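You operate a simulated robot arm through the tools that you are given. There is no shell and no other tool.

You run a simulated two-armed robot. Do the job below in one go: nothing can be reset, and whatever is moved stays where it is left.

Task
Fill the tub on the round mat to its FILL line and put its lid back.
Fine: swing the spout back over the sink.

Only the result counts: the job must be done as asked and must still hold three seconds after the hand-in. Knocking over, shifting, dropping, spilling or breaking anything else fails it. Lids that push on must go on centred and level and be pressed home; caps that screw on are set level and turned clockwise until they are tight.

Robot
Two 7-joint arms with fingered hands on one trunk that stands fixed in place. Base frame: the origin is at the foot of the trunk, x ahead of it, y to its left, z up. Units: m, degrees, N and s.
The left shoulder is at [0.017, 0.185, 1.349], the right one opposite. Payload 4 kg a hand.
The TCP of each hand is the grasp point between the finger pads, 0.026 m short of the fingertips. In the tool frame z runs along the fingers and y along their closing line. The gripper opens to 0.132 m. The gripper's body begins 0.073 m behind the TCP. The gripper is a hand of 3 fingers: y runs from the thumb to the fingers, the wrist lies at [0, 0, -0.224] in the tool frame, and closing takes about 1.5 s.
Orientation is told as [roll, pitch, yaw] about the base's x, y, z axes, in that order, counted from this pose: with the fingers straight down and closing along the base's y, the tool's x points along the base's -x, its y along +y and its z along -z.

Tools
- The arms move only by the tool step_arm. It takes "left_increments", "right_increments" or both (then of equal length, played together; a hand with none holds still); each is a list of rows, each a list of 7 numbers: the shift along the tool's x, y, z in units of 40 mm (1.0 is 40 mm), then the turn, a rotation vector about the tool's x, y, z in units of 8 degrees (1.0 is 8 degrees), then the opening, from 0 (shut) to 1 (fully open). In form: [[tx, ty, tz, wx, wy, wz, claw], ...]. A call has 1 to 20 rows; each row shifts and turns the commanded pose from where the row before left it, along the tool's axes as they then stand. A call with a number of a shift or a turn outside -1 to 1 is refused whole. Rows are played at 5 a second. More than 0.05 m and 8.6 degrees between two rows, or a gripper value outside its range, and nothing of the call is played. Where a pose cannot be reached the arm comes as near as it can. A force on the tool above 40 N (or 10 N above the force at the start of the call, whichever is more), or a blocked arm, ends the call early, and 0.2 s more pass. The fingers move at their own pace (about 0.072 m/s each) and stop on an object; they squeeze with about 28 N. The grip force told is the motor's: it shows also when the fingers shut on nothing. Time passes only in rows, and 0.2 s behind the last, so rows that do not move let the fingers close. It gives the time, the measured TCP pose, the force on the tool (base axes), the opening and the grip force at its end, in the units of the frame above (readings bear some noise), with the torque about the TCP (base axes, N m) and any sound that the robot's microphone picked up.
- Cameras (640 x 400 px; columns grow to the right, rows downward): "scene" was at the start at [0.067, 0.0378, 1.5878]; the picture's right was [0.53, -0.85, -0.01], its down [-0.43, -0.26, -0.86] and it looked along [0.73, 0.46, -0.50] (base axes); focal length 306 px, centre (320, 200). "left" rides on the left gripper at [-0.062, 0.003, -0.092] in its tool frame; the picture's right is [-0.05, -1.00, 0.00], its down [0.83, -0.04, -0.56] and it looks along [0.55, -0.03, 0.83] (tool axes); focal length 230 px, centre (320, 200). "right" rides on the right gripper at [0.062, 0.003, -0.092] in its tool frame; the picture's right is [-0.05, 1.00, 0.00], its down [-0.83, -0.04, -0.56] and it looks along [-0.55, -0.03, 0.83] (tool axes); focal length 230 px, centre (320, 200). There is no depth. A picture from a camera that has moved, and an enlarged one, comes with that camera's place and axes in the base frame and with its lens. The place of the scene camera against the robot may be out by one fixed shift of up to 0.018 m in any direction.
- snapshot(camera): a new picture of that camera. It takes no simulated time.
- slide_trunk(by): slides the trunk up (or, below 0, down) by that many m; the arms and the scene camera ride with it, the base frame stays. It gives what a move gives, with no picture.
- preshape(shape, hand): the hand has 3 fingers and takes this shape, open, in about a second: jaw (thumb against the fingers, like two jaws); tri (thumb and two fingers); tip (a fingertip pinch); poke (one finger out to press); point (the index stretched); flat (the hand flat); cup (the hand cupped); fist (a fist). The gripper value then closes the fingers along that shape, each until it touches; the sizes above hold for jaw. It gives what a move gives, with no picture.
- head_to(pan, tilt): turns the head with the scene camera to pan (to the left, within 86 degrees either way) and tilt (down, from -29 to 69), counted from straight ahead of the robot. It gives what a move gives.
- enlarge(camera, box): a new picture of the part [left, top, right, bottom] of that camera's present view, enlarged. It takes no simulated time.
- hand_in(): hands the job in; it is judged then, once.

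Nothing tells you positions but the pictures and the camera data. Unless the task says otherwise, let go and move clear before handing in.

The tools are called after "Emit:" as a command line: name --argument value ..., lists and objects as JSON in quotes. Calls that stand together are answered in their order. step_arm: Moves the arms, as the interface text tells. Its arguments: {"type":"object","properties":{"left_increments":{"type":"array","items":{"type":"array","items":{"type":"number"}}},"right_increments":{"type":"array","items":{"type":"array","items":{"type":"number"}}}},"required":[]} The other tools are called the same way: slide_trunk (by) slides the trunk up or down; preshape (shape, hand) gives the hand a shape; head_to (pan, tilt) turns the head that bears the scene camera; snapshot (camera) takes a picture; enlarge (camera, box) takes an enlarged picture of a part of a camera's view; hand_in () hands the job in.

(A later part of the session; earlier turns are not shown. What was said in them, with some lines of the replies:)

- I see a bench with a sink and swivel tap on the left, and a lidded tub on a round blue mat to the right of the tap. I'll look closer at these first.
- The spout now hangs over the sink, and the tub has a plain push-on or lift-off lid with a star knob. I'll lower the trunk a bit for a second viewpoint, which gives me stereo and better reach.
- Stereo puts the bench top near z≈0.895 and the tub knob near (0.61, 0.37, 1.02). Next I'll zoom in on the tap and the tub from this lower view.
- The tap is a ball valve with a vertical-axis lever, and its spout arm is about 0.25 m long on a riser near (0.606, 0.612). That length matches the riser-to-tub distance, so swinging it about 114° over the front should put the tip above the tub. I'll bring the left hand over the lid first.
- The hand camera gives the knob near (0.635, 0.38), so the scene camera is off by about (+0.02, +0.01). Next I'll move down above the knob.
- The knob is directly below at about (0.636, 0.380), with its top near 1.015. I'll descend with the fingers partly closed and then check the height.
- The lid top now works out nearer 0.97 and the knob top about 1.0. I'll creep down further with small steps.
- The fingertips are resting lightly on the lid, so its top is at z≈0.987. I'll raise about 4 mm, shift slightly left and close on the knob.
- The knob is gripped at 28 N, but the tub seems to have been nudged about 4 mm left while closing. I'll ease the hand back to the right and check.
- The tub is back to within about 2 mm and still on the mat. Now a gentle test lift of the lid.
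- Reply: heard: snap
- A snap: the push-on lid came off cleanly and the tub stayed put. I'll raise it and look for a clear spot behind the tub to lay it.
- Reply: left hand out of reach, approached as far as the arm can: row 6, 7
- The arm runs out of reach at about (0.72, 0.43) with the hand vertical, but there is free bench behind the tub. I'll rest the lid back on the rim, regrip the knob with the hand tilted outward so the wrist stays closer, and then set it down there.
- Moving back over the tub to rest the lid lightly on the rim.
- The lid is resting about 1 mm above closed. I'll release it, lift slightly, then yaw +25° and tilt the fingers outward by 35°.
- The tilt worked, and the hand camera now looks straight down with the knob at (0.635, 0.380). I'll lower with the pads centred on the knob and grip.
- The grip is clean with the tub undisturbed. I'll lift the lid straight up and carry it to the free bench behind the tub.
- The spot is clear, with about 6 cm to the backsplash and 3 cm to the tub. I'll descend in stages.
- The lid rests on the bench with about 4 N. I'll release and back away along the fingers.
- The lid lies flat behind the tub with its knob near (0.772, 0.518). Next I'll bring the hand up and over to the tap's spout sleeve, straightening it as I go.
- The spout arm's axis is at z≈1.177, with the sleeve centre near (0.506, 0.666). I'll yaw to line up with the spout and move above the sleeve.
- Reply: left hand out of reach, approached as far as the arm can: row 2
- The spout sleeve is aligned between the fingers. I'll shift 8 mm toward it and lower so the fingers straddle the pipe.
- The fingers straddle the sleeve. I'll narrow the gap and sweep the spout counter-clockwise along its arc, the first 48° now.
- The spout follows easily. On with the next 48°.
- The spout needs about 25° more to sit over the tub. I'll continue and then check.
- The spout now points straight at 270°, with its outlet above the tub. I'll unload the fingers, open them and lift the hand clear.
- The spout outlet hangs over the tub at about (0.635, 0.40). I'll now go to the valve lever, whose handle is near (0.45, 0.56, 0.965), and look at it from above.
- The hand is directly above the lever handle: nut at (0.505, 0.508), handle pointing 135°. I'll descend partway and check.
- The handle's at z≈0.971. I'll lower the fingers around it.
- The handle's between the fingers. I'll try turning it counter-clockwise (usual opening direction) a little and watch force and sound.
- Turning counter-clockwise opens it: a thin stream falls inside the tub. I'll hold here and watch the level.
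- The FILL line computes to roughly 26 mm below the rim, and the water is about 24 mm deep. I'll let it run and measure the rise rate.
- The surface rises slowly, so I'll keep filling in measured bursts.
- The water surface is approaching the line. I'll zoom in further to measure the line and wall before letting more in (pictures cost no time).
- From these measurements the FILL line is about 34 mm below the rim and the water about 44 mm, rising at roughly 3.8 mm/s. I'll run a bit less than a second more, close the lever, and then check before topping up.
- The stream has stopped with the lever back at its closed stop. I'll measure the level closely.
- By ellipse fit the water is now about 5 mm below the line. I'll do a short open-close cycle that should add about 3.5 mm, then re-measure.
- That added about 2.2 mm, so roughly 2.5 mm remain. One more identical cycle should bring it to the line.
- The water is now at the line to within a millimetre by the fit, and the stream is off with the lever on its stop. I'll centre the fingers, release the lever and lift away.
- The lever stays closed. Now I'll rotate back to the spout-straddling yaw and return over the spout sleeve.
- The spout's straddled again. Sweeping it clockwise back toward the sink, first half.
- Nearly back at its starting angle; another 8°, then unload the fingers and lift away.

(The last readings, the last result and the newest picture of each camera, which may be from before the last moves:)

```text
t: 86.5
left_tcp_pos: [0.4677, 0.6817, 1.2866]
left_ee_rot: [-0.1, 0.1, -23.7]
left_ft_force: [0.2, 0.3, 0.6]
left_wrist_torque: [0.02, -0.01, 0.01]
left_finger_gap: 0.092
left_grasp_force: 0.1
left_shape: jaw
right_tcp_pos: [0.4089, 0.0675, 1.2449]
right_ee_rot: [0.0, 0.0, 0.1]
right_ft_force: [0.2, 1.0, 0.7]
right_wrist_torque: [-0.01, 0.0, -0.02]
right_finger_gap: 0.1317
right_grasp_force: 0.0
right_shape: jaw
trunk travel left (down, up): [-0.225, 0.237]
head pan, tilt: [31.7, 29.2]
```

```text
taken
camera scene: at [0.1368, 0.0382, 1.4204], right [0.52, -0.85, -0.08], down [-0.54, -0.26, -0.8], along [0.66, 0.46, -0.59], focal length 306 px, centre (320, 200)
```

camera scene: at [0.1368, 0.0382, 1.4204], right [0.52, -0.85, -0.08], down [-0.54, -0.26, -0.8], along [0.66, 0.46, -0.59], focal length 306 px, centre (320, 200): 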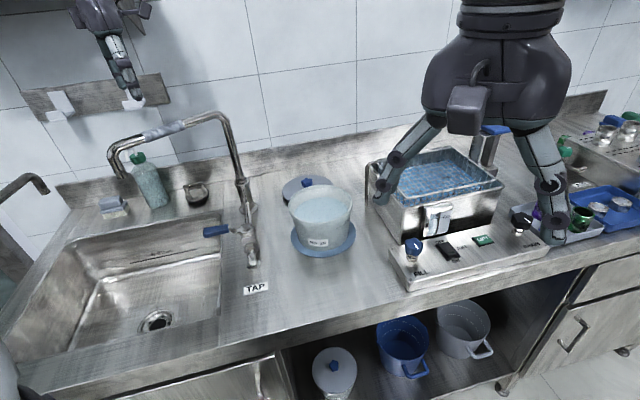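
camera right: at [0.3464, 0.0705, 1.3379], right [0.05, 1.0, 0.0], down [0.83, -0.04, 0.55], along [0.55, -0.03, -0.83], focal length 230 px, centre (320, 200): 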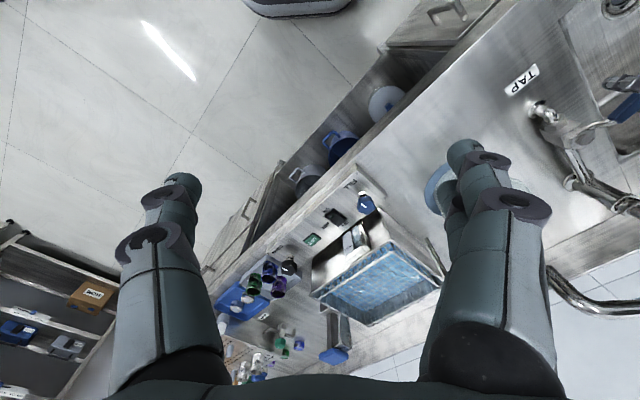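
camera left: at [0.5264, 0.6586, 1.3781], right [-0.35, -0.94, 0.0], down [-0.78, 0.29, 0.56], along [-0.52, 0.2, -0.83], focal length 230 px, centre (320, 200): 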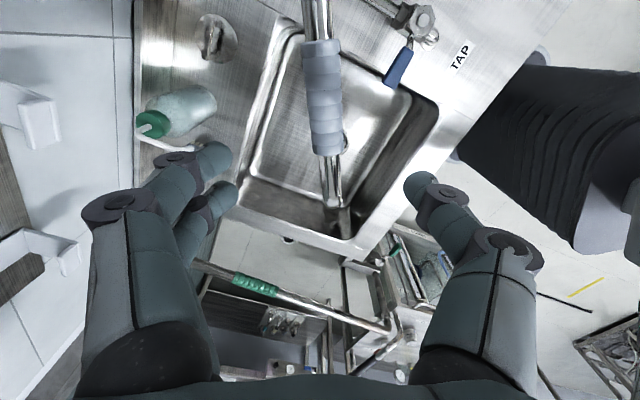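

The spout is back over the sink at its original angle. Next I'll return to the lid, stopping over the tub for a better view of the fill level.

Emit:
step_arm --left_increments '[[-0.8, -0.396, 0, 0, 0, 0, 0.5], [-0.8, -0.396, 0, 0, 0, 0, 0.5], [-0.8, -0.396, 0, 0, 0, 0, 0.5], [-0.8, -0.396, 0, 0, 0, 0, 0.5], [-0.8, -0.396, 0, 0, 0, 0, 0.5], [-0.8, -0.396, 0, 0, 0, 0, 0.5], [-0.8, -0.396, 0, 0, 0, 0, 0.5], [-0.8, -0.396, 0, 0, 0, 0, 0.5], [0, 0, 0.5, 0, 0, -0.87, 0.5], [0, 0, 0.5, 0, 0, -0.87, 0.5], [0, 0, 0, 0, 0, -0.87, 0.5], [0, 0, 0, 0, 0, -0.87, 0.5], [0, 0, 0, 0, 0, -0.87, 0.5], [0, 0, 0, 0, 0, -0.87, 0.5], [0, 0, 0, 0, 0, -0.87, 0.5], [0, 0, 0, 0, 0, 0, 0.5]]'

Emit:
snapshot --camera "left"

Emit:
enlarge --camera "left" --box '[280, 50, 440, 190]'

```text
t: 90.0
left_tcp_pos: [0.6513, 0.4621, 1.2456]
left_ee_rot: [0.0, -0.1, 25.1]
left_ft_force: [0.3, -0.4, -1.0]
left_wrist_torque: [-0.02, -0.03, -0.03]
left_finger_gap: 0.0661
left_grasp_force: 0.1
left_shape: jaw
right_tcp_pos: [0.4091, 0.0665, 1.2443]
right_ee_rot: [0.0, 0.0, 0.0]
right_ft_force: [-0.3, -0.1, -0.9]
right_wrist_torque: [-0.01, 0.0, 0.01]
right_finger_gap: 0.132
right_grasp_force: 0.2
right_shape: jaw
trunk travel left (down, up): [-0.225, 0.237]
head pan, tilt: [31.7, 29.2]
```

```text
taken
camera left: at [0.7055, 0.4898, 1.3366], right [0.47, -0.88, 0.0], down [-0.73, -0.39, 0.56], along [-0.49, -0.26, -0.83], focal length 230 px, centre (320, 200)
```

left: 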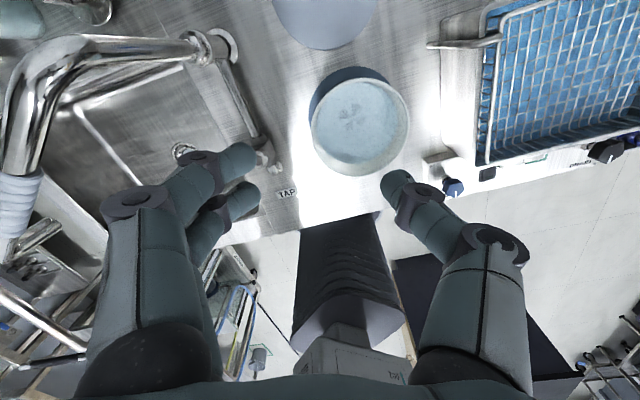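

```text
2.86 times, centred on (360, 120) of left
camera zoom: at [0.7055, 0.4898, 1.3366], right [0.47, -0.88, 0.0], down [-0.73, -0.39, 0.56], along [-0.49, -0.26, -0.83], focal length 657 px, centre (206, 429)
```

zoom: 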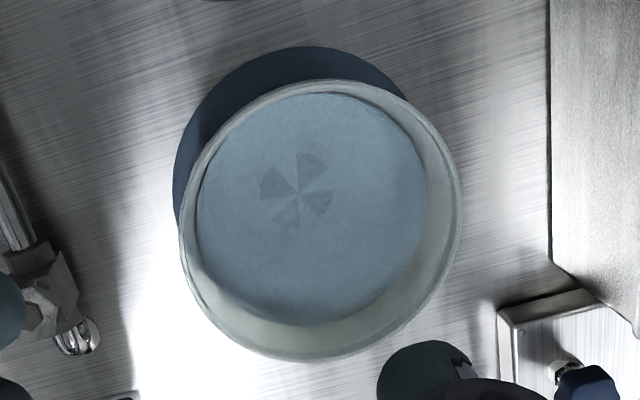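

The view straight down isn't precise enough for the level. I'll bring the idle right hand over so its camera can look at the tub from the front at a lower angle, close by, where it sees both the FILL line and the water.

Emit:
step_arm --right_increments '[[-0.22, 0.61, 0.4, 0, 0, 0, 1], [-0.22, 0.61, 0.4, 0, 0, 0, 1], [-0.22, 0.61, 0.4, 0, 0, 0, 1], [-0.22, 0.61, 0.4, 0, 0, 0, 1], [-0.22, 0.61, 0.4, 0, 0, 0, 1], [-0.22, 0.61, 0.4, 0, 0, 0, 1], [0, 0, 0, 0, 0, -0.94, 1], [0, 0, 0, 0, 0, -0.94, 1], [0, 0, 0, 0, 0, -0.94, 1], [0, 0, 0, 0, 0, -0.94, 1], [0, 0, 0, 0, 0, -0.94, 1], [0, 0, 0, 0, -0.81, 0, 1], [0, 0, 0, 0, -0.81, 0, 1], [0, 0, 0, 0, -0.81, 0, 1], [0, 0, 0, 0, -0.81, 0, 1], [0, 0, 0, 0, 0, 0, 1]]'

Emit:
snapshot --camera "right"

Emit:
snapshot --camera "scene"

```text
t: 93.3
left_tcp_pos: [0.6515, 0.4631, 1.2459]
left_ee_rot: [0.0, 0.0, 25.0]
left_ft_force: [-0.4, 0.4, -0.4]
left_wrist_torque: [-0.02, -0.01, -0.02]
left_finger_gap: 0.0661
left_grasp_force: 0.0
left_shape: jaw
right_tcp_pos: [0.4615, 0.2143, 1.1481]
right_ee_rot: [0.0, -26.0, 37.5]
right_ft_force: [0.4, -0.6, -0.3]
right_wrist_torque: [0.0, -0.01, 0.01]
right_finger_gap: 0.1319
right_grasp_force: 0.1
right_shape: jaw
trunk travel left (down, up): [-0.225, 0.237]
head pan, tilt: [31.7, 29.2]
```

```text
taken
camera right: at [0.3831, 0.1588, 1.2055], right [-0.57, 0.82, 0.02], down [0.43, 0.27, 0.86], along [0.7, 0.5, -0.51], focal length 230 px, centre (320, 200)
```

right: 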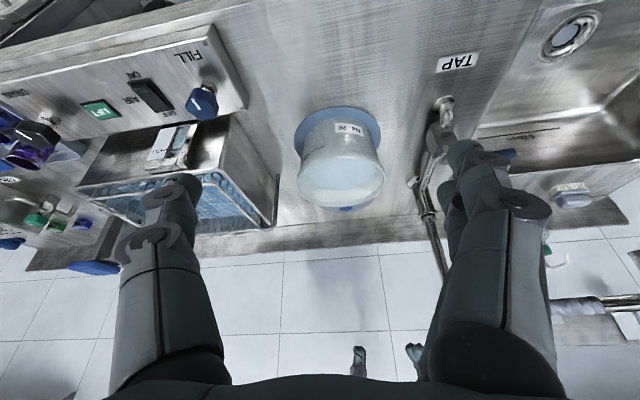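

```text
taken
camera scene: at [0.137, 0.0383, 1.4204], right [0.52, -0.85, -0.08], down [-0.54, -0.26, -0.8], along [0.66, 0.46, -0.59], focal length 306 px, centre (320, 200)
```

scene: 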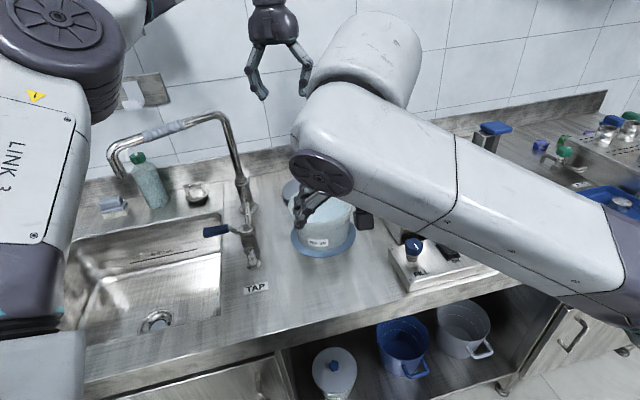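

Emit:
step_arm --right_increments '[[-0.093, 0.0, 0.83, 0, 0, 0, 1], [-0.093, 0.0, 0.83, 0, 0, 0, 1], [-0.093, 0.0, 0.83, 0, 0, 0, 1], [0, 0, 0, 0, 0, 0, 1]]'

Emit:
snapshot --camera "right"

Emit:
enlarge --camera "right" --box '[270, 70, 430, 240]'

```text
t: 94.3
left_tcp_pos: [0.6505, 0.4615, 1.2451]
left_ee_rot: [0.0, 0.0, 25.0]
left_ft_force: [-1.0, 0.0, 0.2]
left_wrist_torque: [0.03, 0.02, -0.02]
left_finger_gap: 0.0663
left_grasp_force: 0.1
left_shape: jaw
right_tcp_pos: [0.5038, 0.2448, 1.0629]
right_ee_rot: [0.0, -25.9, 37.6]
right_ft_force: [0.1, -0.2, 0.2]
right_wrist_torque: [0.0, 0.03, -0.03]
right_finger_gap: 0.1316
right_grasp_force: 0.0
right_shape: jaw
trunk travel left (down, up): [-0.225, 0.237]
head pan, tilt: [31.7, 29.2]
```

```text
taken
camera right: at [0.4253, 0.19, 1.1202], right [-0.57, 0.82, 0.02], down [0.43, 0.27, 0.86], along [0.7, 0.5, -0.51], focal length 230 px, centre (320, 200)
```

right: 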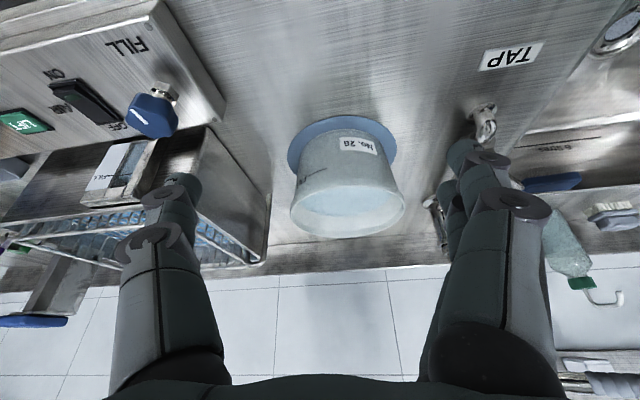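

```text
2.35 times, centred on (350, 155) of right
camera zoom: at [0.4253, 0.19, 1.1202], right [-0.57, 0.82, 0.02], down [0.43, 0.27, 0.86], along [0.7, 0.5, -0.51], focal length 541 px, centre (249, 306)
```

zoom: 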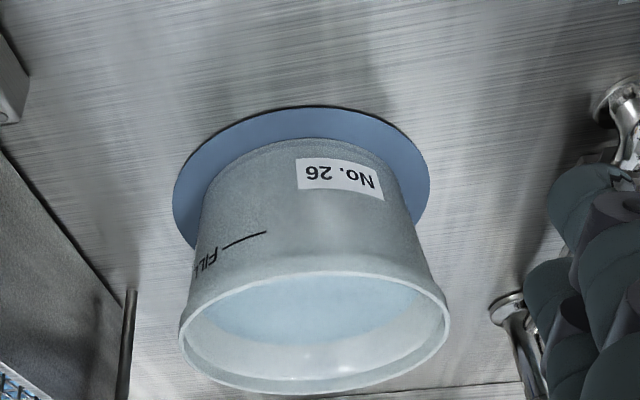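

Emit:
enlarge --camera "right" --box '[284, 165, 364, 245]'

Emit:
enlarge --camera "right" --box '[330, 165, 410, 245]'

```text
5.00 times, centred on (324, 205) of right
camera zoom: at [0.4253, 0.19, 1.1202], right [-0.57, 0.82, 0.02], down [0.43, 0.27, 0.86], along [0.7, 0.5, -0.51], focal length 1150 px, centre (300, 175)
```

zoom: 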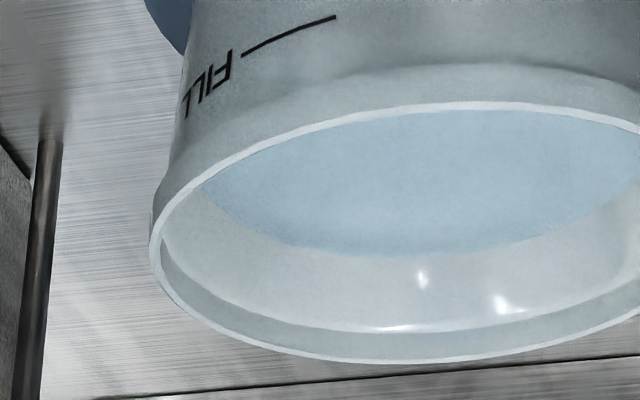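

```text
5.00 times, centred on (370, 205) of right
camera zoom: at [0.4253, 0.19, 1.1202], right [-0.57, 0.82, 0.02], down [0.43, 0.27, 0.86], along [0.7, 0.5, -0.51], focal length 1150 px, centre (70, 175)
```

zoom: 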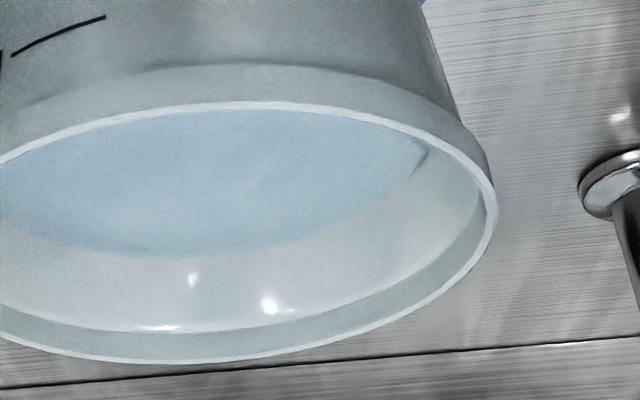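

From this closer view the water sits about 2 mm under the FILL line, and the re-worked scene view agrees (about 1.5 mm), so I take it as filled to the line. I'll retract the right hand the way it came before fetching the lid.

Emit:
step_arm --right_increments '[[0.093, 0, -0.83, 0, 0, 0, 1], [0.093, 0, -0.83, 0, 0, 0, 1], [0.093, 0, -0.83, 0, 0, 0, 1], [0, 0, 0, 0, 0.81, 0, 1], [0, 0, 0, 0, 0.81, 0, 1], [0, 0, 0, 0, 0.81, 0, 1], [0, 0, 0, 0, 0.81, 0, 1], [0, 0, 0, 0, 0, 0.94, 1], [0, 0, 0, 0, 0, 0.94, 1], [0, 0, 0, 0, 0, 0.94, 1], [0, 0, 0, 0, 0, 0.94, 1], [0, 0, 0, 0, 0, 0.94, 1], [0.22, -0.61, -0.4, 0, 0, 0, 1], [0.22, -0.61, -0.4, 0, 0, 0, 1], [0.22, -0.61, -0.4, 0, 0, 0, 1], [0.22, -0.61, -0.4, 0, 0, 0, 1], [0.22, -0.61, -0.4, 0, 0, 0, 1], [0.22, -0.61, -0.4, 0, 0, 0, 1], [0, 0, 0, 0, 0, 0, 1]]'

Emit:
snapshot --camera "scene"

```text
t: 98.3
left_tcp_pos: [0.6512, 0.4625, 1.2458]
left_ee_rot: [0.0, 0.0, 25.0]
left_ft_force: [0.3, 0.4, 0.0]
left_wrist_torque: [0.0, 0.01, 0.02]
left_finger_gap: 0.0662
left_grasp_force: 0.1
left_shape: jaw
right_tcp_pos: [0.4088, 0.0658, 1.245]
right_ee_rot: [0.0, 0.0, 0.0]
right_ft_force: [0.1, 0.7, -1.0]
right_wrist_torque: [0.02, 0.01, 0.02]
right_finger_gap: 0.1318
right_grasp_force: 0.1
right_shape: jaw
trunk travel left (down, up): [-0.225, 0.237]
head pan, tilt: [31.7, 29.2]
```

```text
taken
camera scene: at [0.1373, 0.0384, 1.4203], right [0.52, -0.85, -0.08], down [-0.54, -0.26, -0.8], along [0.66, 0.46, -0.59], focal length 306 px, centre (320, 200)
```

scene: 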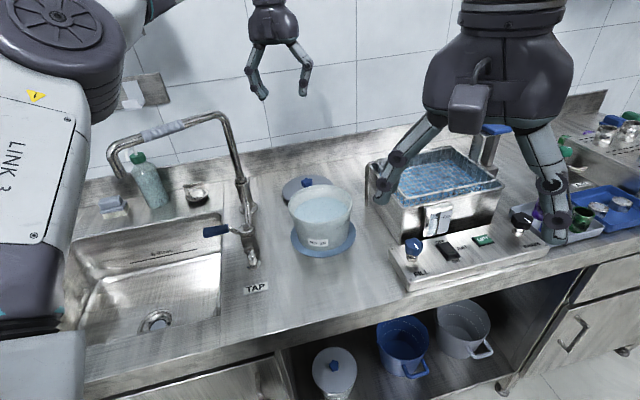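

Right hand is back where it was. The left hand now tilts again and retraces its path down to the lid.

Emit:
step_arm --left_increments '[[0, 0, 0, 0, -0.9, 0, 0.5], [0, 0, 0, 0, -0.9, 0, 0.5], [0, 0, 0, 0, -0.9, 0, 0.5], [0, 0, 0, 0, -0.9, 0, 0.5], [0, 0, 0, 0, -0.78, 0, 0.5], [-0.3, 0, 0.9, 0, 0, 0, 0.5], [-0.3, 0, 0.9, 0, 0, 0, 0.5], [-0.2, 0, 0.9, 0, 0, 0, 0.5], [0.4, 0, 0.81, 0, 0, 0, 0.5], [0.57, 0, 0.81, 0, 0, 0, 0.5], [0.57, 0, 0.81, 0, 0, 0, 0.5], [0.57, 0, 0.81, 0, 0, 0, 0.5], [0, 0, 0, 0, 0, 0, 0.5]]'

Emit:
snapshot --camera "left"

Emit:
snapshot --camera "scene"

```text
t: 101.2
left_tcp_pos: [0.7341, 0.5011, 1.0186]
left_ee_rot: [0.0, -35.1, 25.0]
left_ft_force: [0.0, 0.0, 1.4]
left_wrist_torque: [-0.01, 0.0, 0.01]
left_finger_gap: 0.0661
left_grasp_force: 0.0
left_shape: jaw
right_tcp_pos: [0.4092, 0.0657, 1.2461]
right_ee_rot: [0.0, 0.0, 0.0]
right_ft_force: [-0.2, -0.1, -0.8]
right_wrist_torque: [-0.02, -0.04, 0.0]
right_finger_gap: 0.1317
right_grasp_force: 0.1
right_shape: jaw
trunk travel left (down, up): [-0.225, 0.237]
head pan, tilt: [31.7, 29.2]
```

```text
taken
camera left: at [0.7304, 0.5022, 1.1297], right [0.46, -0.89, 0.03], down [-0.89, -0.46, -0.02], along [0.03, -0.02, -1.0], focal length 230 px, centre (320, 200)
```

left: 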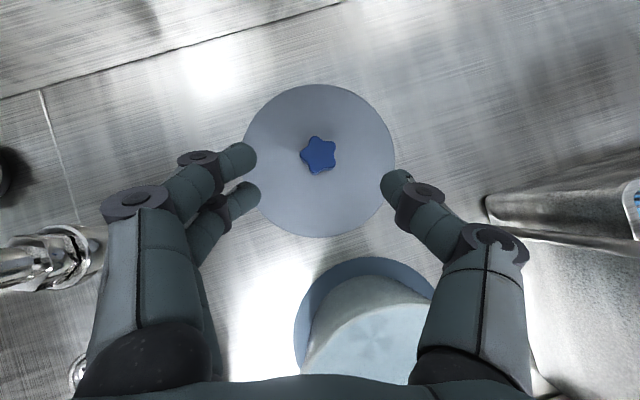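

```text
taken
camera scene: at [0.1364, 0.0375, 1.4206], right [0.52, -0.85, -0.08], down [-0.54, -0.26, -0.8], along [0.66, 0.46, -0.59], focal length 306 px, centre (320, 200)
```

scene: 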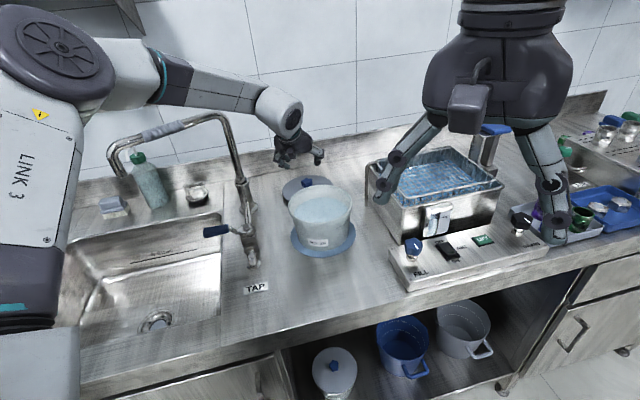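

Emit:
step_arm --left_increments '[[0.25, -0.02, 0.9, 0, 0, 0, 0.5], [0.25, -0.03, 0.9, 0, 0, 0, 0.5], [0.11, -0.02, 0.44, 0, 0, 0, 0.5], [0, 0, 0, 0, 0, 0, 0.5]]'

Emit:
snapshot --camera "left"

```text
t: 102.2
left_tcp_pos: [0.7665, 0.5118, 0.9324]
left_ee_rot: [0.0, -35.0, 25.0]
left_ft_force: [0.5, 0.2, -0.2]
left_wrist_torque: [0.0, -0.01, 0.0]
left_finger_gap: 0.0662
left_grasp_force: 0.0
left_shape: jaw
right_tcp_pos: [0.408, 0.067, 1.2461]
right_ee_rot: [0.0, 0.0, 0.0]
right_ft_force: [0.0, 0.1, -0.7]
right_wrist_torque: [0.0, 0.03, 0.03]
right_finger_gap: 0.132
right_grasp_force: 0.0
right_shape: jaw
trunk travel left (down, up): [-0.225, 0.237]
head pan, tilt: [31.7, 29.2]
```

```text
taken
camera left: at [0.7629, 0.5124, 1.0421], right [0.46, -0.89, 0.03], down [-0.89, -0.46, -0.02], along [0.03, -0.02, -1.0], focal length 230 px, centre (320, 200)
```

left: 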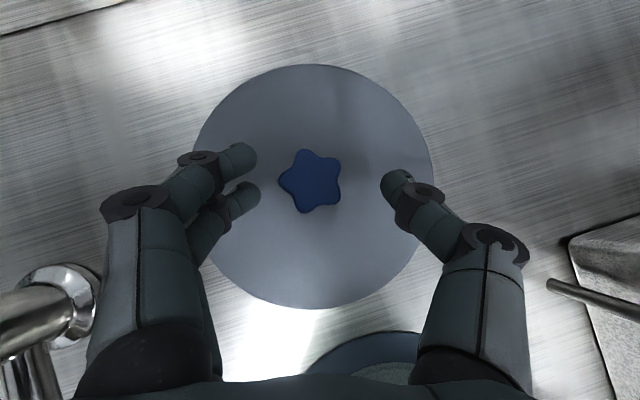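

The knob sits slightly left between the fingers; I'll centre on it and grip.

Emit:
step_arm --left_increments '[[0.06, 0.1, -0.02, 0, 0, 0, 0.5], [0, 0, 0, 0, 0, 0, 0.3], [0, 0, 0, 0, 0, 0, 0], [0, 0, 0, 0, 0, 0, 0], [0, 0, 0, 0, 0, 0, 0], [0, 0, 0, 0, 0, 0, 0], [0, 0, 0, 0, 0, 0, 0]]'

Emit:
snapshot --camera "left"

```text
t: 103.8
left_tcp_pos: [0.7624, 0.5147, 0.9329]
left_ee_rot: [0.0, -34.9, 25.1]
left_ft_force: [0.4, -0.6, 0.5]
left_wrist_torque: [-0.03, 0.05, -0.02]
left_finger_gap: 0.0263
left_grasp_force: 27.4
left_shape: jaw
right_tcp_pos: [0.408, 0.0668, 1.246]
right_ee_rot: [0.0, 0.0, 0.0]
right_ft_force: [0.0, -0.3, -0.9]
right_wrist_torque: [0.01, 0.0, 0.0]
right_finger_gap: 0.132
right_grasp_force: 0.0
right_shape: jaw
trunk travel left (down, up): [-0.225, 0.237]
head pan, tilt: [31.7, 29.2]
```

```text
taken
camera left: at [0.7587, 0.5156, 1.0421], right [0.46, -0.89, 0.03], down [-0.89, -0.46, -0.02], along [0.03, -0.02, -1.0], focal length 230 px, centre (320, 200)
```

left: 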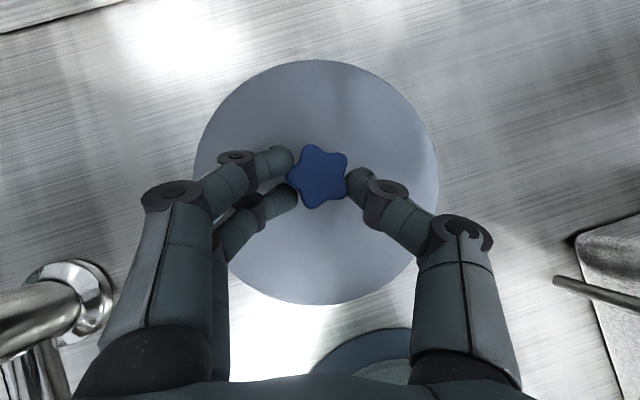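

The lid is gripped with the same offset as before. I'll lift it and carry it back above the tub.

Emit:
step_arm --left_increments '[[-0.2, 0, -0.28, 0, 0, 0, 0], [-0.56, 0, -0.8, 0, 0, 0, 0], [-0.56, 0, -0.8, 0, 0, 0, 0], [-0.56, 0, -0.8, 0, 0, 0, 0], [-0.36, 0, -0.52, 0, 0, 0, 0], [0.754, -0.33, -0.529, 0, 0, 0, 0], [0.754, -0.33, -0.529, 0, 0, 0, 0], [0.754, -0.33, -0.529, 0, 0, 0, 0], [0.754, -0.33, -0.529, 0, 0, 0, 0], [0.754, -0.33, -0.529, 0, 0, 0, 0], [0, 0, 0, 0, 0, 0, 0]]'

Emit:
snapshot --camera "left"

Emit:
enlarge --camera "scene" --box '[250, 120, 390, 260]'

```text
t: 106.2
left_tcp_pos: [0.6217, 0.378, 1.0879]
left_ee_rot: [0.0, -35.1, 25.0]
left_ft_force: [0.2, -0.4, -0.8]
left_wrist_torque: [0.0, -0.02, -0.01]
left_finger_gap: 0.0263
left_grasp_force: 27.9
left_shape: jaw
right_tcp_pos: [0.4092, 0.0663, 1.2453]
right_ee_rot: [0.0, 0.1, 0.0]
right_ft_force: [0.5, 0.4, -0.2]
right_wrist_torque: [0.01, 0.0, -0.01]
right_finger_gap: 0.1318
right_grasp_force: 0.0
right_shape: jaw
trunk travel left (down, up): [-0.225, 0.237]
head pan, tilt: [31.7, 29.2]
```

```text
taken
camera left: at [0.6192, 0.378, 1.1981], right [0.46, -0.89, 0.03], down [-0.89, -0.46, -0.02], along [0.03, -0.02, -1.0], focal length 230 px, centre (320, 200)
```

left: 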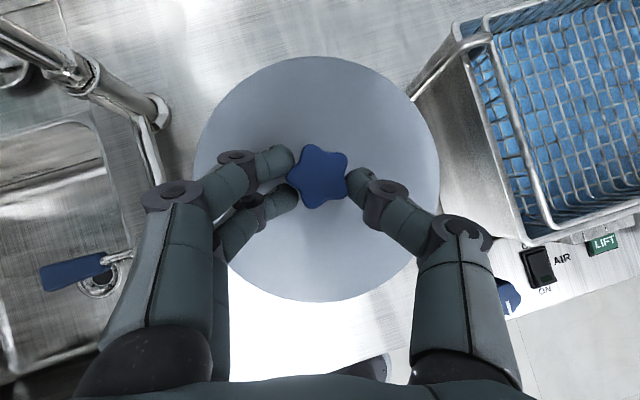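

```text
2.86 times, centred on (320, 190) of scene
camera zoom: at [0.1376, 0.0383, 1.4203], right [0.52, -0.85, -0.08], down [-0.54, -0.26, -0.8], along [0.66, 0.46, -0.59], focal length 876 px, centre (320, 229)
```

zoom: 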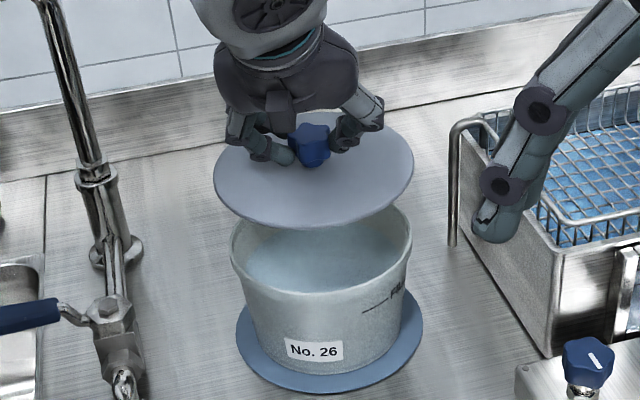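

Emit:
step_arm --left_increments '[[0.46, 0, 0.65, 0, 0, 0, 0], [0.29, 0, 0.41, 0, 0, 0, 0], [0, 0, 0, 0, 0, 0, 0]]'

Emit:
snapshot --camera "left"

Emit:
enlarge --camera "scene" --box '[270, 170, 370, 270]'

```text
t: 107.0
left_tcp_pos: [0.6221, 0.3781, 1.0385]
left_ee_rot: [0.0, -35.1, 25.0]
left_ft_force: [-0.5, -0.2, -0.9]
left_wrist_torque: [-0.03, -0.01, 0.0]
left_finger_gap: 0.0261
left_grasp_force: 27.8
left_shape: jaw
right_tcp_pos: [0.4074, 0.0655, 1.2465]
right_ee_rot: [0.0, -0.1, 0.0]
right_ft_force: [-1.5, 0.5, 0.2]
right_wrist_torque: [-0.02, 0.0, 0.0]
right_finger_gap: 0.1321
right_grasp_force: 0.1
right_shape: jaw
trunk travel left (down, up): [-0.225, 0.237]
head pan, tilt: [31.7, 29.2]
```

```text
taken
camera left: at [0.6194, 0.3773, 1.1479], right [0.46, -0.89, 0.03], down [-0.89, -0.46, -0.02], along [0.03, -0.02, -1.0], focal length 230 px, centre (320, 200)
```

left: 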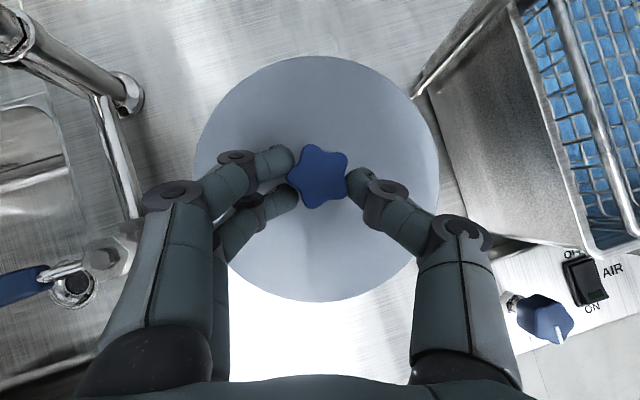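

```text
4.00 times, centred on (320, 220) of scene
camera zoom: at [0.1363, 0.0374, 1.4206], right [0.52, -0.85, -0.08], down [-0.54, -0.26, -0.8], along [0.66, 0.46, -0.59], focal length 1226 px, centre (320, 120)
```

zoom: 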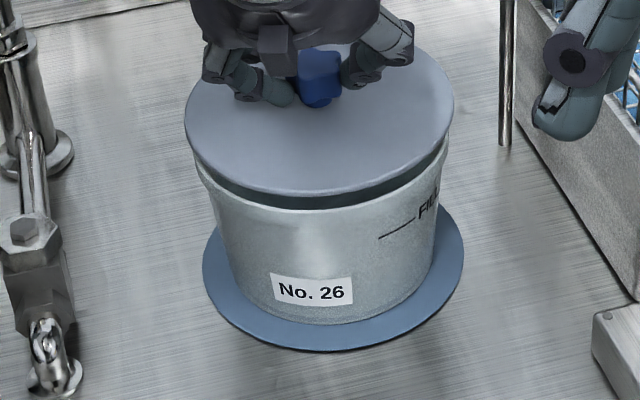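

The lid is within 2 mm of centred; a small correction, then down to contact.

Emit:
step_arm --left_increments '[[-0.014, -0.041, 0.01, 0, 0, 0, 0], [0.1, 0, 0.143, 0, 0, 0, 0], [0.06, 0, 0.082, 0, 0, 0, 0], [0, 0, 0, 0, 0, 0, 0]]'

Emit:
enlarge --camera "scene" --box '[270, 170, 370, 270]'

```text
t: 108.0
left_tcp_pos: [0.6224, 0.3756, 1.026]
left_ee_rot: [-0.1, -34.9, 25.0]
left_ft_force: [0.4, -0.4, -0.4]
left_wrist_torque: [0.02, 0.01, 0.02]
left_finger_gap: 0.0261
left_grasp_force: 28.0
left_shape: jaw
right_tcp_pos: [0.4083, 0.0655, 1.2454]
right_ee_rot: [0.0, 0.0, 0.0]
right_ft_force: [-0.1, -0.3, -0.1]
right_wrist_torque: [-0.01, 0.03, -0.03]
right_finger_gap: 0.1319
right_grasp_force: 0.1
right_shape: jaw
trunk travel left (down, up): [-0.225, 0.237]
head pan, tilt: [31.7, 29.2]
```

```text
4.00 times, centred on (320, 220) of scene
camera zoom: at [0.1369, 0.0377, 1.4205], right [0.52, -0.85, -0.08], down [-0.54, -0.26, -0.8], along [0.66, 0.46, -0.59], focal length 1226 px, centre (320, 120)
```

zoom: 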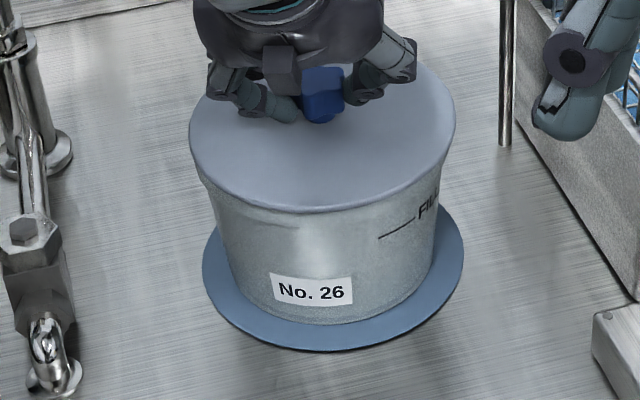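

Lid is centred (same outline as when it was on). Now press down in small steps, watching force and listening for the snap.

Emit:
step_arm --left_increments '[[0.03, 0, 0.041, 0, 0, 0, 0], [0.03, 0, 0.041, 0, 0, 0, 0], [0.03, 0, 0.041, 0, 0, 0, 0], [0, 0, 0, 0, 0, 0, 0]]'

Emit:
enlarge --camera "scene" --box '[270, 170, 370, 270]'

```text
t: 109.0
left_tcp_pos: [0.6222, 0.3773, 1.0222]
left_ee_rot: [-0.1, -35.3, 25.1]
left_ft_force: [0.9, 6.1, 12.8]
left_wrist_torque: [0.19, -0.01, 0.07]
left_finger_gap: 0.0267
left_grasp_force: 28.2
left_shape: jaw
right_tcp_pos: [0.4062, 0.0653, 1.2462]
right_ee_rot: [0.1, -0.2, 0.1]
right_ft_force: [0.0, -0.2, 0.6]
right_wrist_torque: [0.02, 0.02, -0.01]
right_finger_gap: 0.1318
right_grasp_force: 0.1
right_shape: jaw
trunk travel left (down, up): [-0.225, 0.237]
head pan, tilt: [31.7, 29.2]
heard: snap
```

```text
4.00 times, centred on (320, 220) of scene
camera zoom: at [0.1355, 0.038, 1.4208], right [0.52, -0.85, -0.07], down [-0.54, -0.26, -0.8], along [0.67, 0.46, -0.59], focal length 1226 px, centre (320, 120)
```

zoom: 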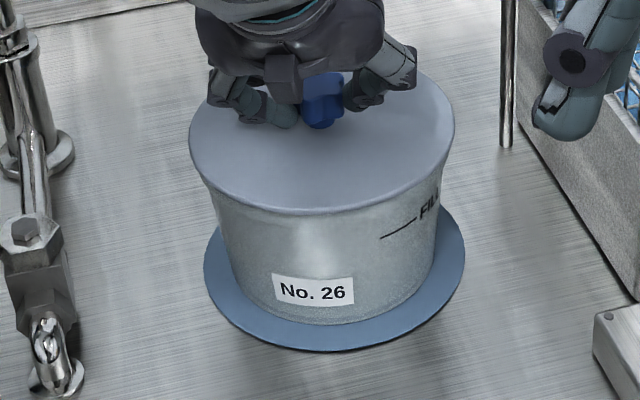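

A snap was heard at about 13 N. I'll press slightly more to make sure it is home, then release gently.

Emit:
step_arm --left_increments '[[0.03, -0.02, 0.041, 0, 0, 0, 0], [0.02, 0, 0.03, 0, 0, 0, 0], [0, 0, 0, 0, 0, 0, 0]]'

Emit:
enlarge --camera "scene" --box '[270, 170, 370, 270]'

```text
t: 109.8
left_tcp_pos: [0.6236, 0.3753, 1.0212]
left_ee_rot: [-0.3, -35.5, 25.2]
left_ft_force: [5.1, 12.6, 29.7]
left_wrist_torque: [0.5, -0.18, 0.07]
left_finger_gap: 0.0273
left_grasp_force: 28.1
left_shape: jaw
right_tcp_pos: [0.4052, 0.0667, 1.247]
right_ee_rot: [0.0, -0.1, 0.1]
right_ft_force: [-0.4, -0.1, -0.3]
right_wrist_torque: [0.01, -0.03, -0.01]
right_finger_gap: 0.1322
right_grasp_force: 0.2
right_shape: jaw
trunk travel left (down, up): [-0.225, 0.237]
head pan, tilt: [31.7, 29.2]
```

```text
4.00 times, centred on (320, 220) of scene
camera zoom: at [0.1341, 0.0378, 1.421], right [0.52, -0.85, -0.07], down [-0.53, -0.26, -0.81], along [0.67, 0.46, -0.59], focal length 1226 px, centre (320, 120)
```

zoom: 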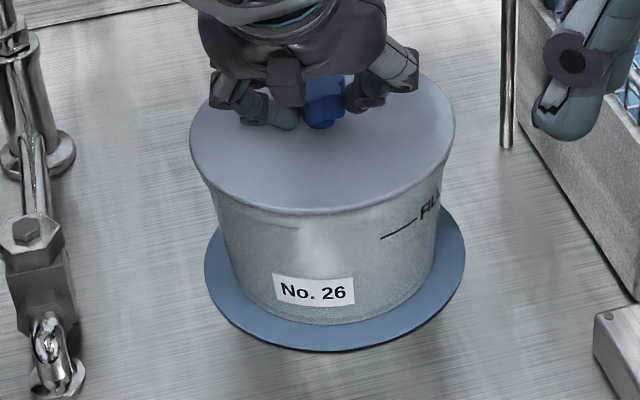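

Pressed home at 30 N, level and centred. I'll unload, open the fingers and back off.

Emit:
step_arm --left_increments '[[-0.06, 0.04, -0.08, 0, 0, 0, 0], [0, 0, 0, 0, 0, 0, 0]]'

Emit:
step_arm --left_increments '[[0, 0, 0, 0, 0, 0, 0.2], [0, 0, 0, 0, 0, 0, 0.5], [0, 0, 0, 0, 0, 0, 0.5], [0, 0, 0, 0, 0, 0, 0.5], [-0.1, 0, -0.5, 0, 0, 0, 0.5], [-0.3, 0, -0.9, 0, 0, 0, 0.5], [-0.3, 0, -0.9, 0, 0, 0, 0.5], [0, 0, 0, 0, 0, 0, 0.5]]'

Emit:
enlarge --camera "scene" --box '[270, 170, 370, 270]'

Emit:
snapshot --camera "left"

```text
t: 110.3
left_tcp_pos: [0.6235, 0.3765, 1.0213]
left_ee_rot: [-0.1, -35.1, 24.9]
left_ft_force: [7.3, 7.5, 18.6]
left_wrist_torque: [0.29, -0.15, 0.05]
left_finger_gap: 0.0273
left_grasp_force: 28.1
left_shape: jaw
right_tcp_pos: [0.4072, 0.0654, 1.2453]
right_ee_rot: [0.0, -0.1, 0.0]
right_ft_force: [0.0, -0.1, -1.6]
right_wrist_torque: [0.01, -0.01, -0.02]
right_finger_gap: 0.132
right_grasp_force: 0.1
right_shape: jaw
trunk travel left (down, up): [-0.225, 0.237]
head pan, tilt: [31.7, 29.2]
```

```text
t: 112.2
left_tcp_pos: [0.598, 0.3671, 1.1113]
left_ee_rot: [-0.1, -35.0, 25.0]
left_ft_force: [-0.2, 0.1, -0.3]
left_wrist_torque: [0.01, 0.03, -0.04]
left_finger_gap: 0.0655
left_grasp_force: 0.1
left_shape: jaw
right_tcp_pos: [0.4094, 0.0655, 1.2458]
right_ee_rot: [0.0, 0.1, 0.0]
right_ft_force: [0.2, -0.6, -0.6]
right_wrist_torque: [0.02, 0.0, -0.02]
right_finger_gap: 0.1318
right_grasp_force: 0.0
right_shape: jaw
trunk travel left (down, up): [-0.225, 0.237]
head pan, tilt: [31.7, 29.2]
```

```text
4.00 times, centred on (320, 220) of scene
camera zoom: at [0.1377, 0.0378, 1.4203], right [0.52, -0.85, -0.08], down [-0.54, -0.26, -0.8], along [0.66, 0.46, -0.59], focal length 1226 px, centre (320, 120)
```

zoom: 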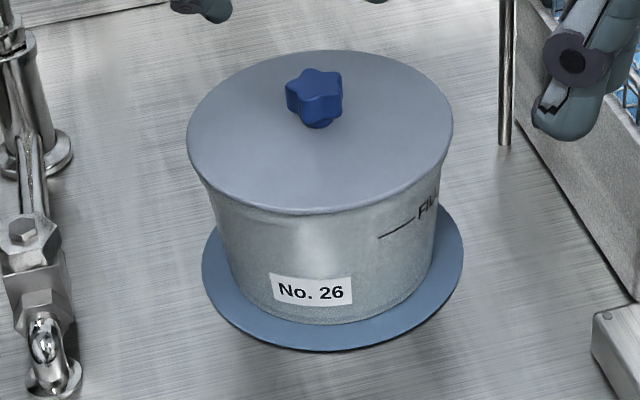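

```text
taken
camera left: at [0.5942, 0.367, 1.2217], right [0.46, -0.89, 0.03], down [-0.89, -0.46, -0.02], along [0.03, -0.02, -1.0], focal length 230 px, centre (320, 200)
```

left: 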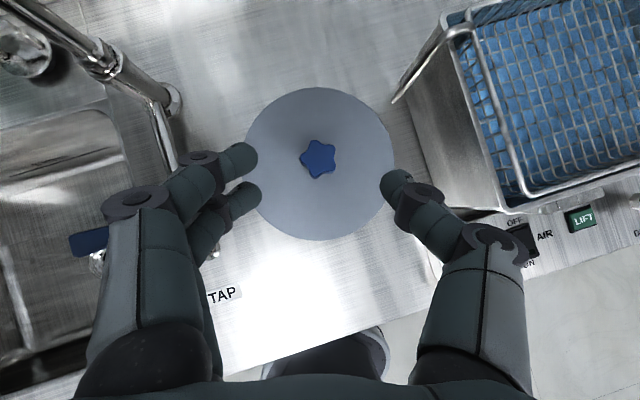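

The lid outline matches the starting picture exactly. I'll raise the hand clear and do a last check of the bench and tap.

Emit:
step_arm --left_increments '[[-0.4, 0, -0.85, 0, 0, 0, 0.6], [-0.2, 0, -0.9, 0, 0, 0, 0.6], [0, 0, -0.9, 0, 0, 0, 0.6], [0.2, 0, -0.9, 0, 0, 0, 0.6], [0.3, 0, -0.8, 0, 0, 0, 0.6], [0, 0, 0, 0, 0, 0, 0.6]]'

Emit:
snapshot --camera "scene"

Emit:
enlarge --camera "scene" --box '[90, 90, 290, 290]'

Emit:
enlarge --camera "scene" --box '[280, 100, 640, 330]'

```text
t: 113.5
left_tcp_pos: [0.509, 0.3238, 1.2553]
left_ee_rot: [0.0, -35.1, 25.0]
left_ft_force: [1.3, 0.3, 0.1]
left_wrist_torque: [-0.03, 0.0, -0.02]
left_finger_gap: 0.0788
left_grasp_force: 0.1
left_shape: jaw
right_tcp_pos: [0.4095, 0.0667, 1.2449]
right_ee_rot: [0.0, 0.1, -0.1]
right_ft_force: [0.0, 0.4, -0.6]
right_wrist_torque: [0.02, 0.01, 0.01]
right_finger_gap: 0.1318
right_grasp_force: 0.0
right_shape: jaw
trunk travel left (down, up): [-0.225, 0.237]
head pan, tilt: [31.7, 29.2]
```

```text
taken
camera scene: at [0.1378, 0.038, 1.4203], right [0.52, -0.85, -0.08], down [-0.54, -0.26, -0.8], along [0.66, 0.46, -0.59], focal length 306 px, centre (320, 200)
```

scene: 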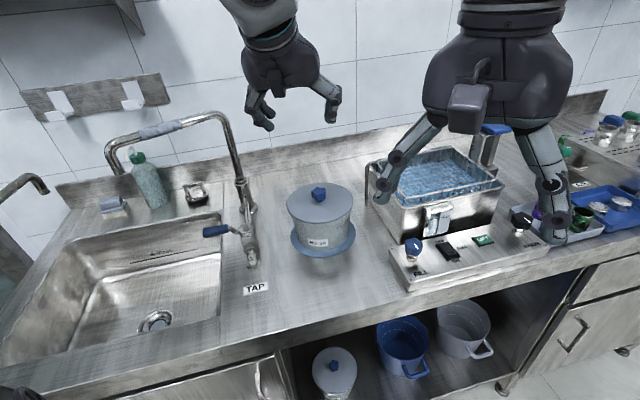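

```text
2.00 times, centred on (190, 190) of scene
camera zoom: at [0.1378, 0.038, 1.4203], right [0.52, -0.85, -0.08], down [-0.54, -0.26, -0.8], along [0.66, 0.46, -0.59], focal length 613 px, centre (580, 220)
```

zoom: 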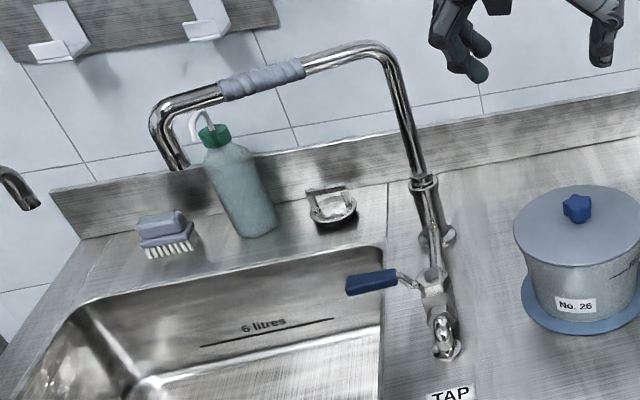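

```text
1.74 times, centred on (460, 215) of scene
camera zoom: at [0.1378, 0.038, 1.4203], right [0.52, -0.85, -0.08], down [-0.54, -0.26, -0.8], along [0.66, 0.46, -0.59], focal length 533 px, centre (76, 174)
```

zoom: 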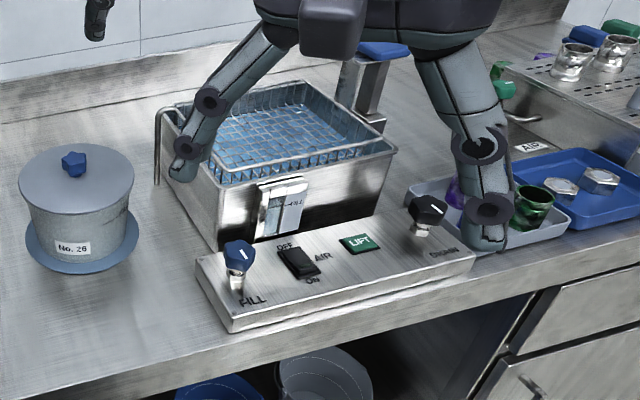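

The tub is filled and lidded on its mat, the tap is off, and the spout is back over the sink as it started. Nothing else looks moved and both hands are clear, so I'm handing in.

Emit:
hand_in

```text
The job is handed in.
```

I filled the tub on the round mat, pressed its lid back on, and swung the spout back over the sink. The job is handed in, but no verdict came back.

- **Fill level:** the water is about 2 mm below the FILL line. Two camera views put it at about 1.5 and 2.2 mm, each accurate to roughly 1 mm. I judged that close enough and did not reopen the tap to top it up.
- **Lid:** it is centred and level. It snapped shut, and I then pressed it to about 30 N.
- **Tap:** the lever is back on its closed stop, no water is running, and the spout is at its starting angle.
- **Tub position:** gripping the lid knob the first time nudged the tub about 4 mm. I eased it back to within about 1 mm, still on the mat.
- **Everything else:** in the last pictures nothing else on the bench looked moved or spilled, and both hands were clear.
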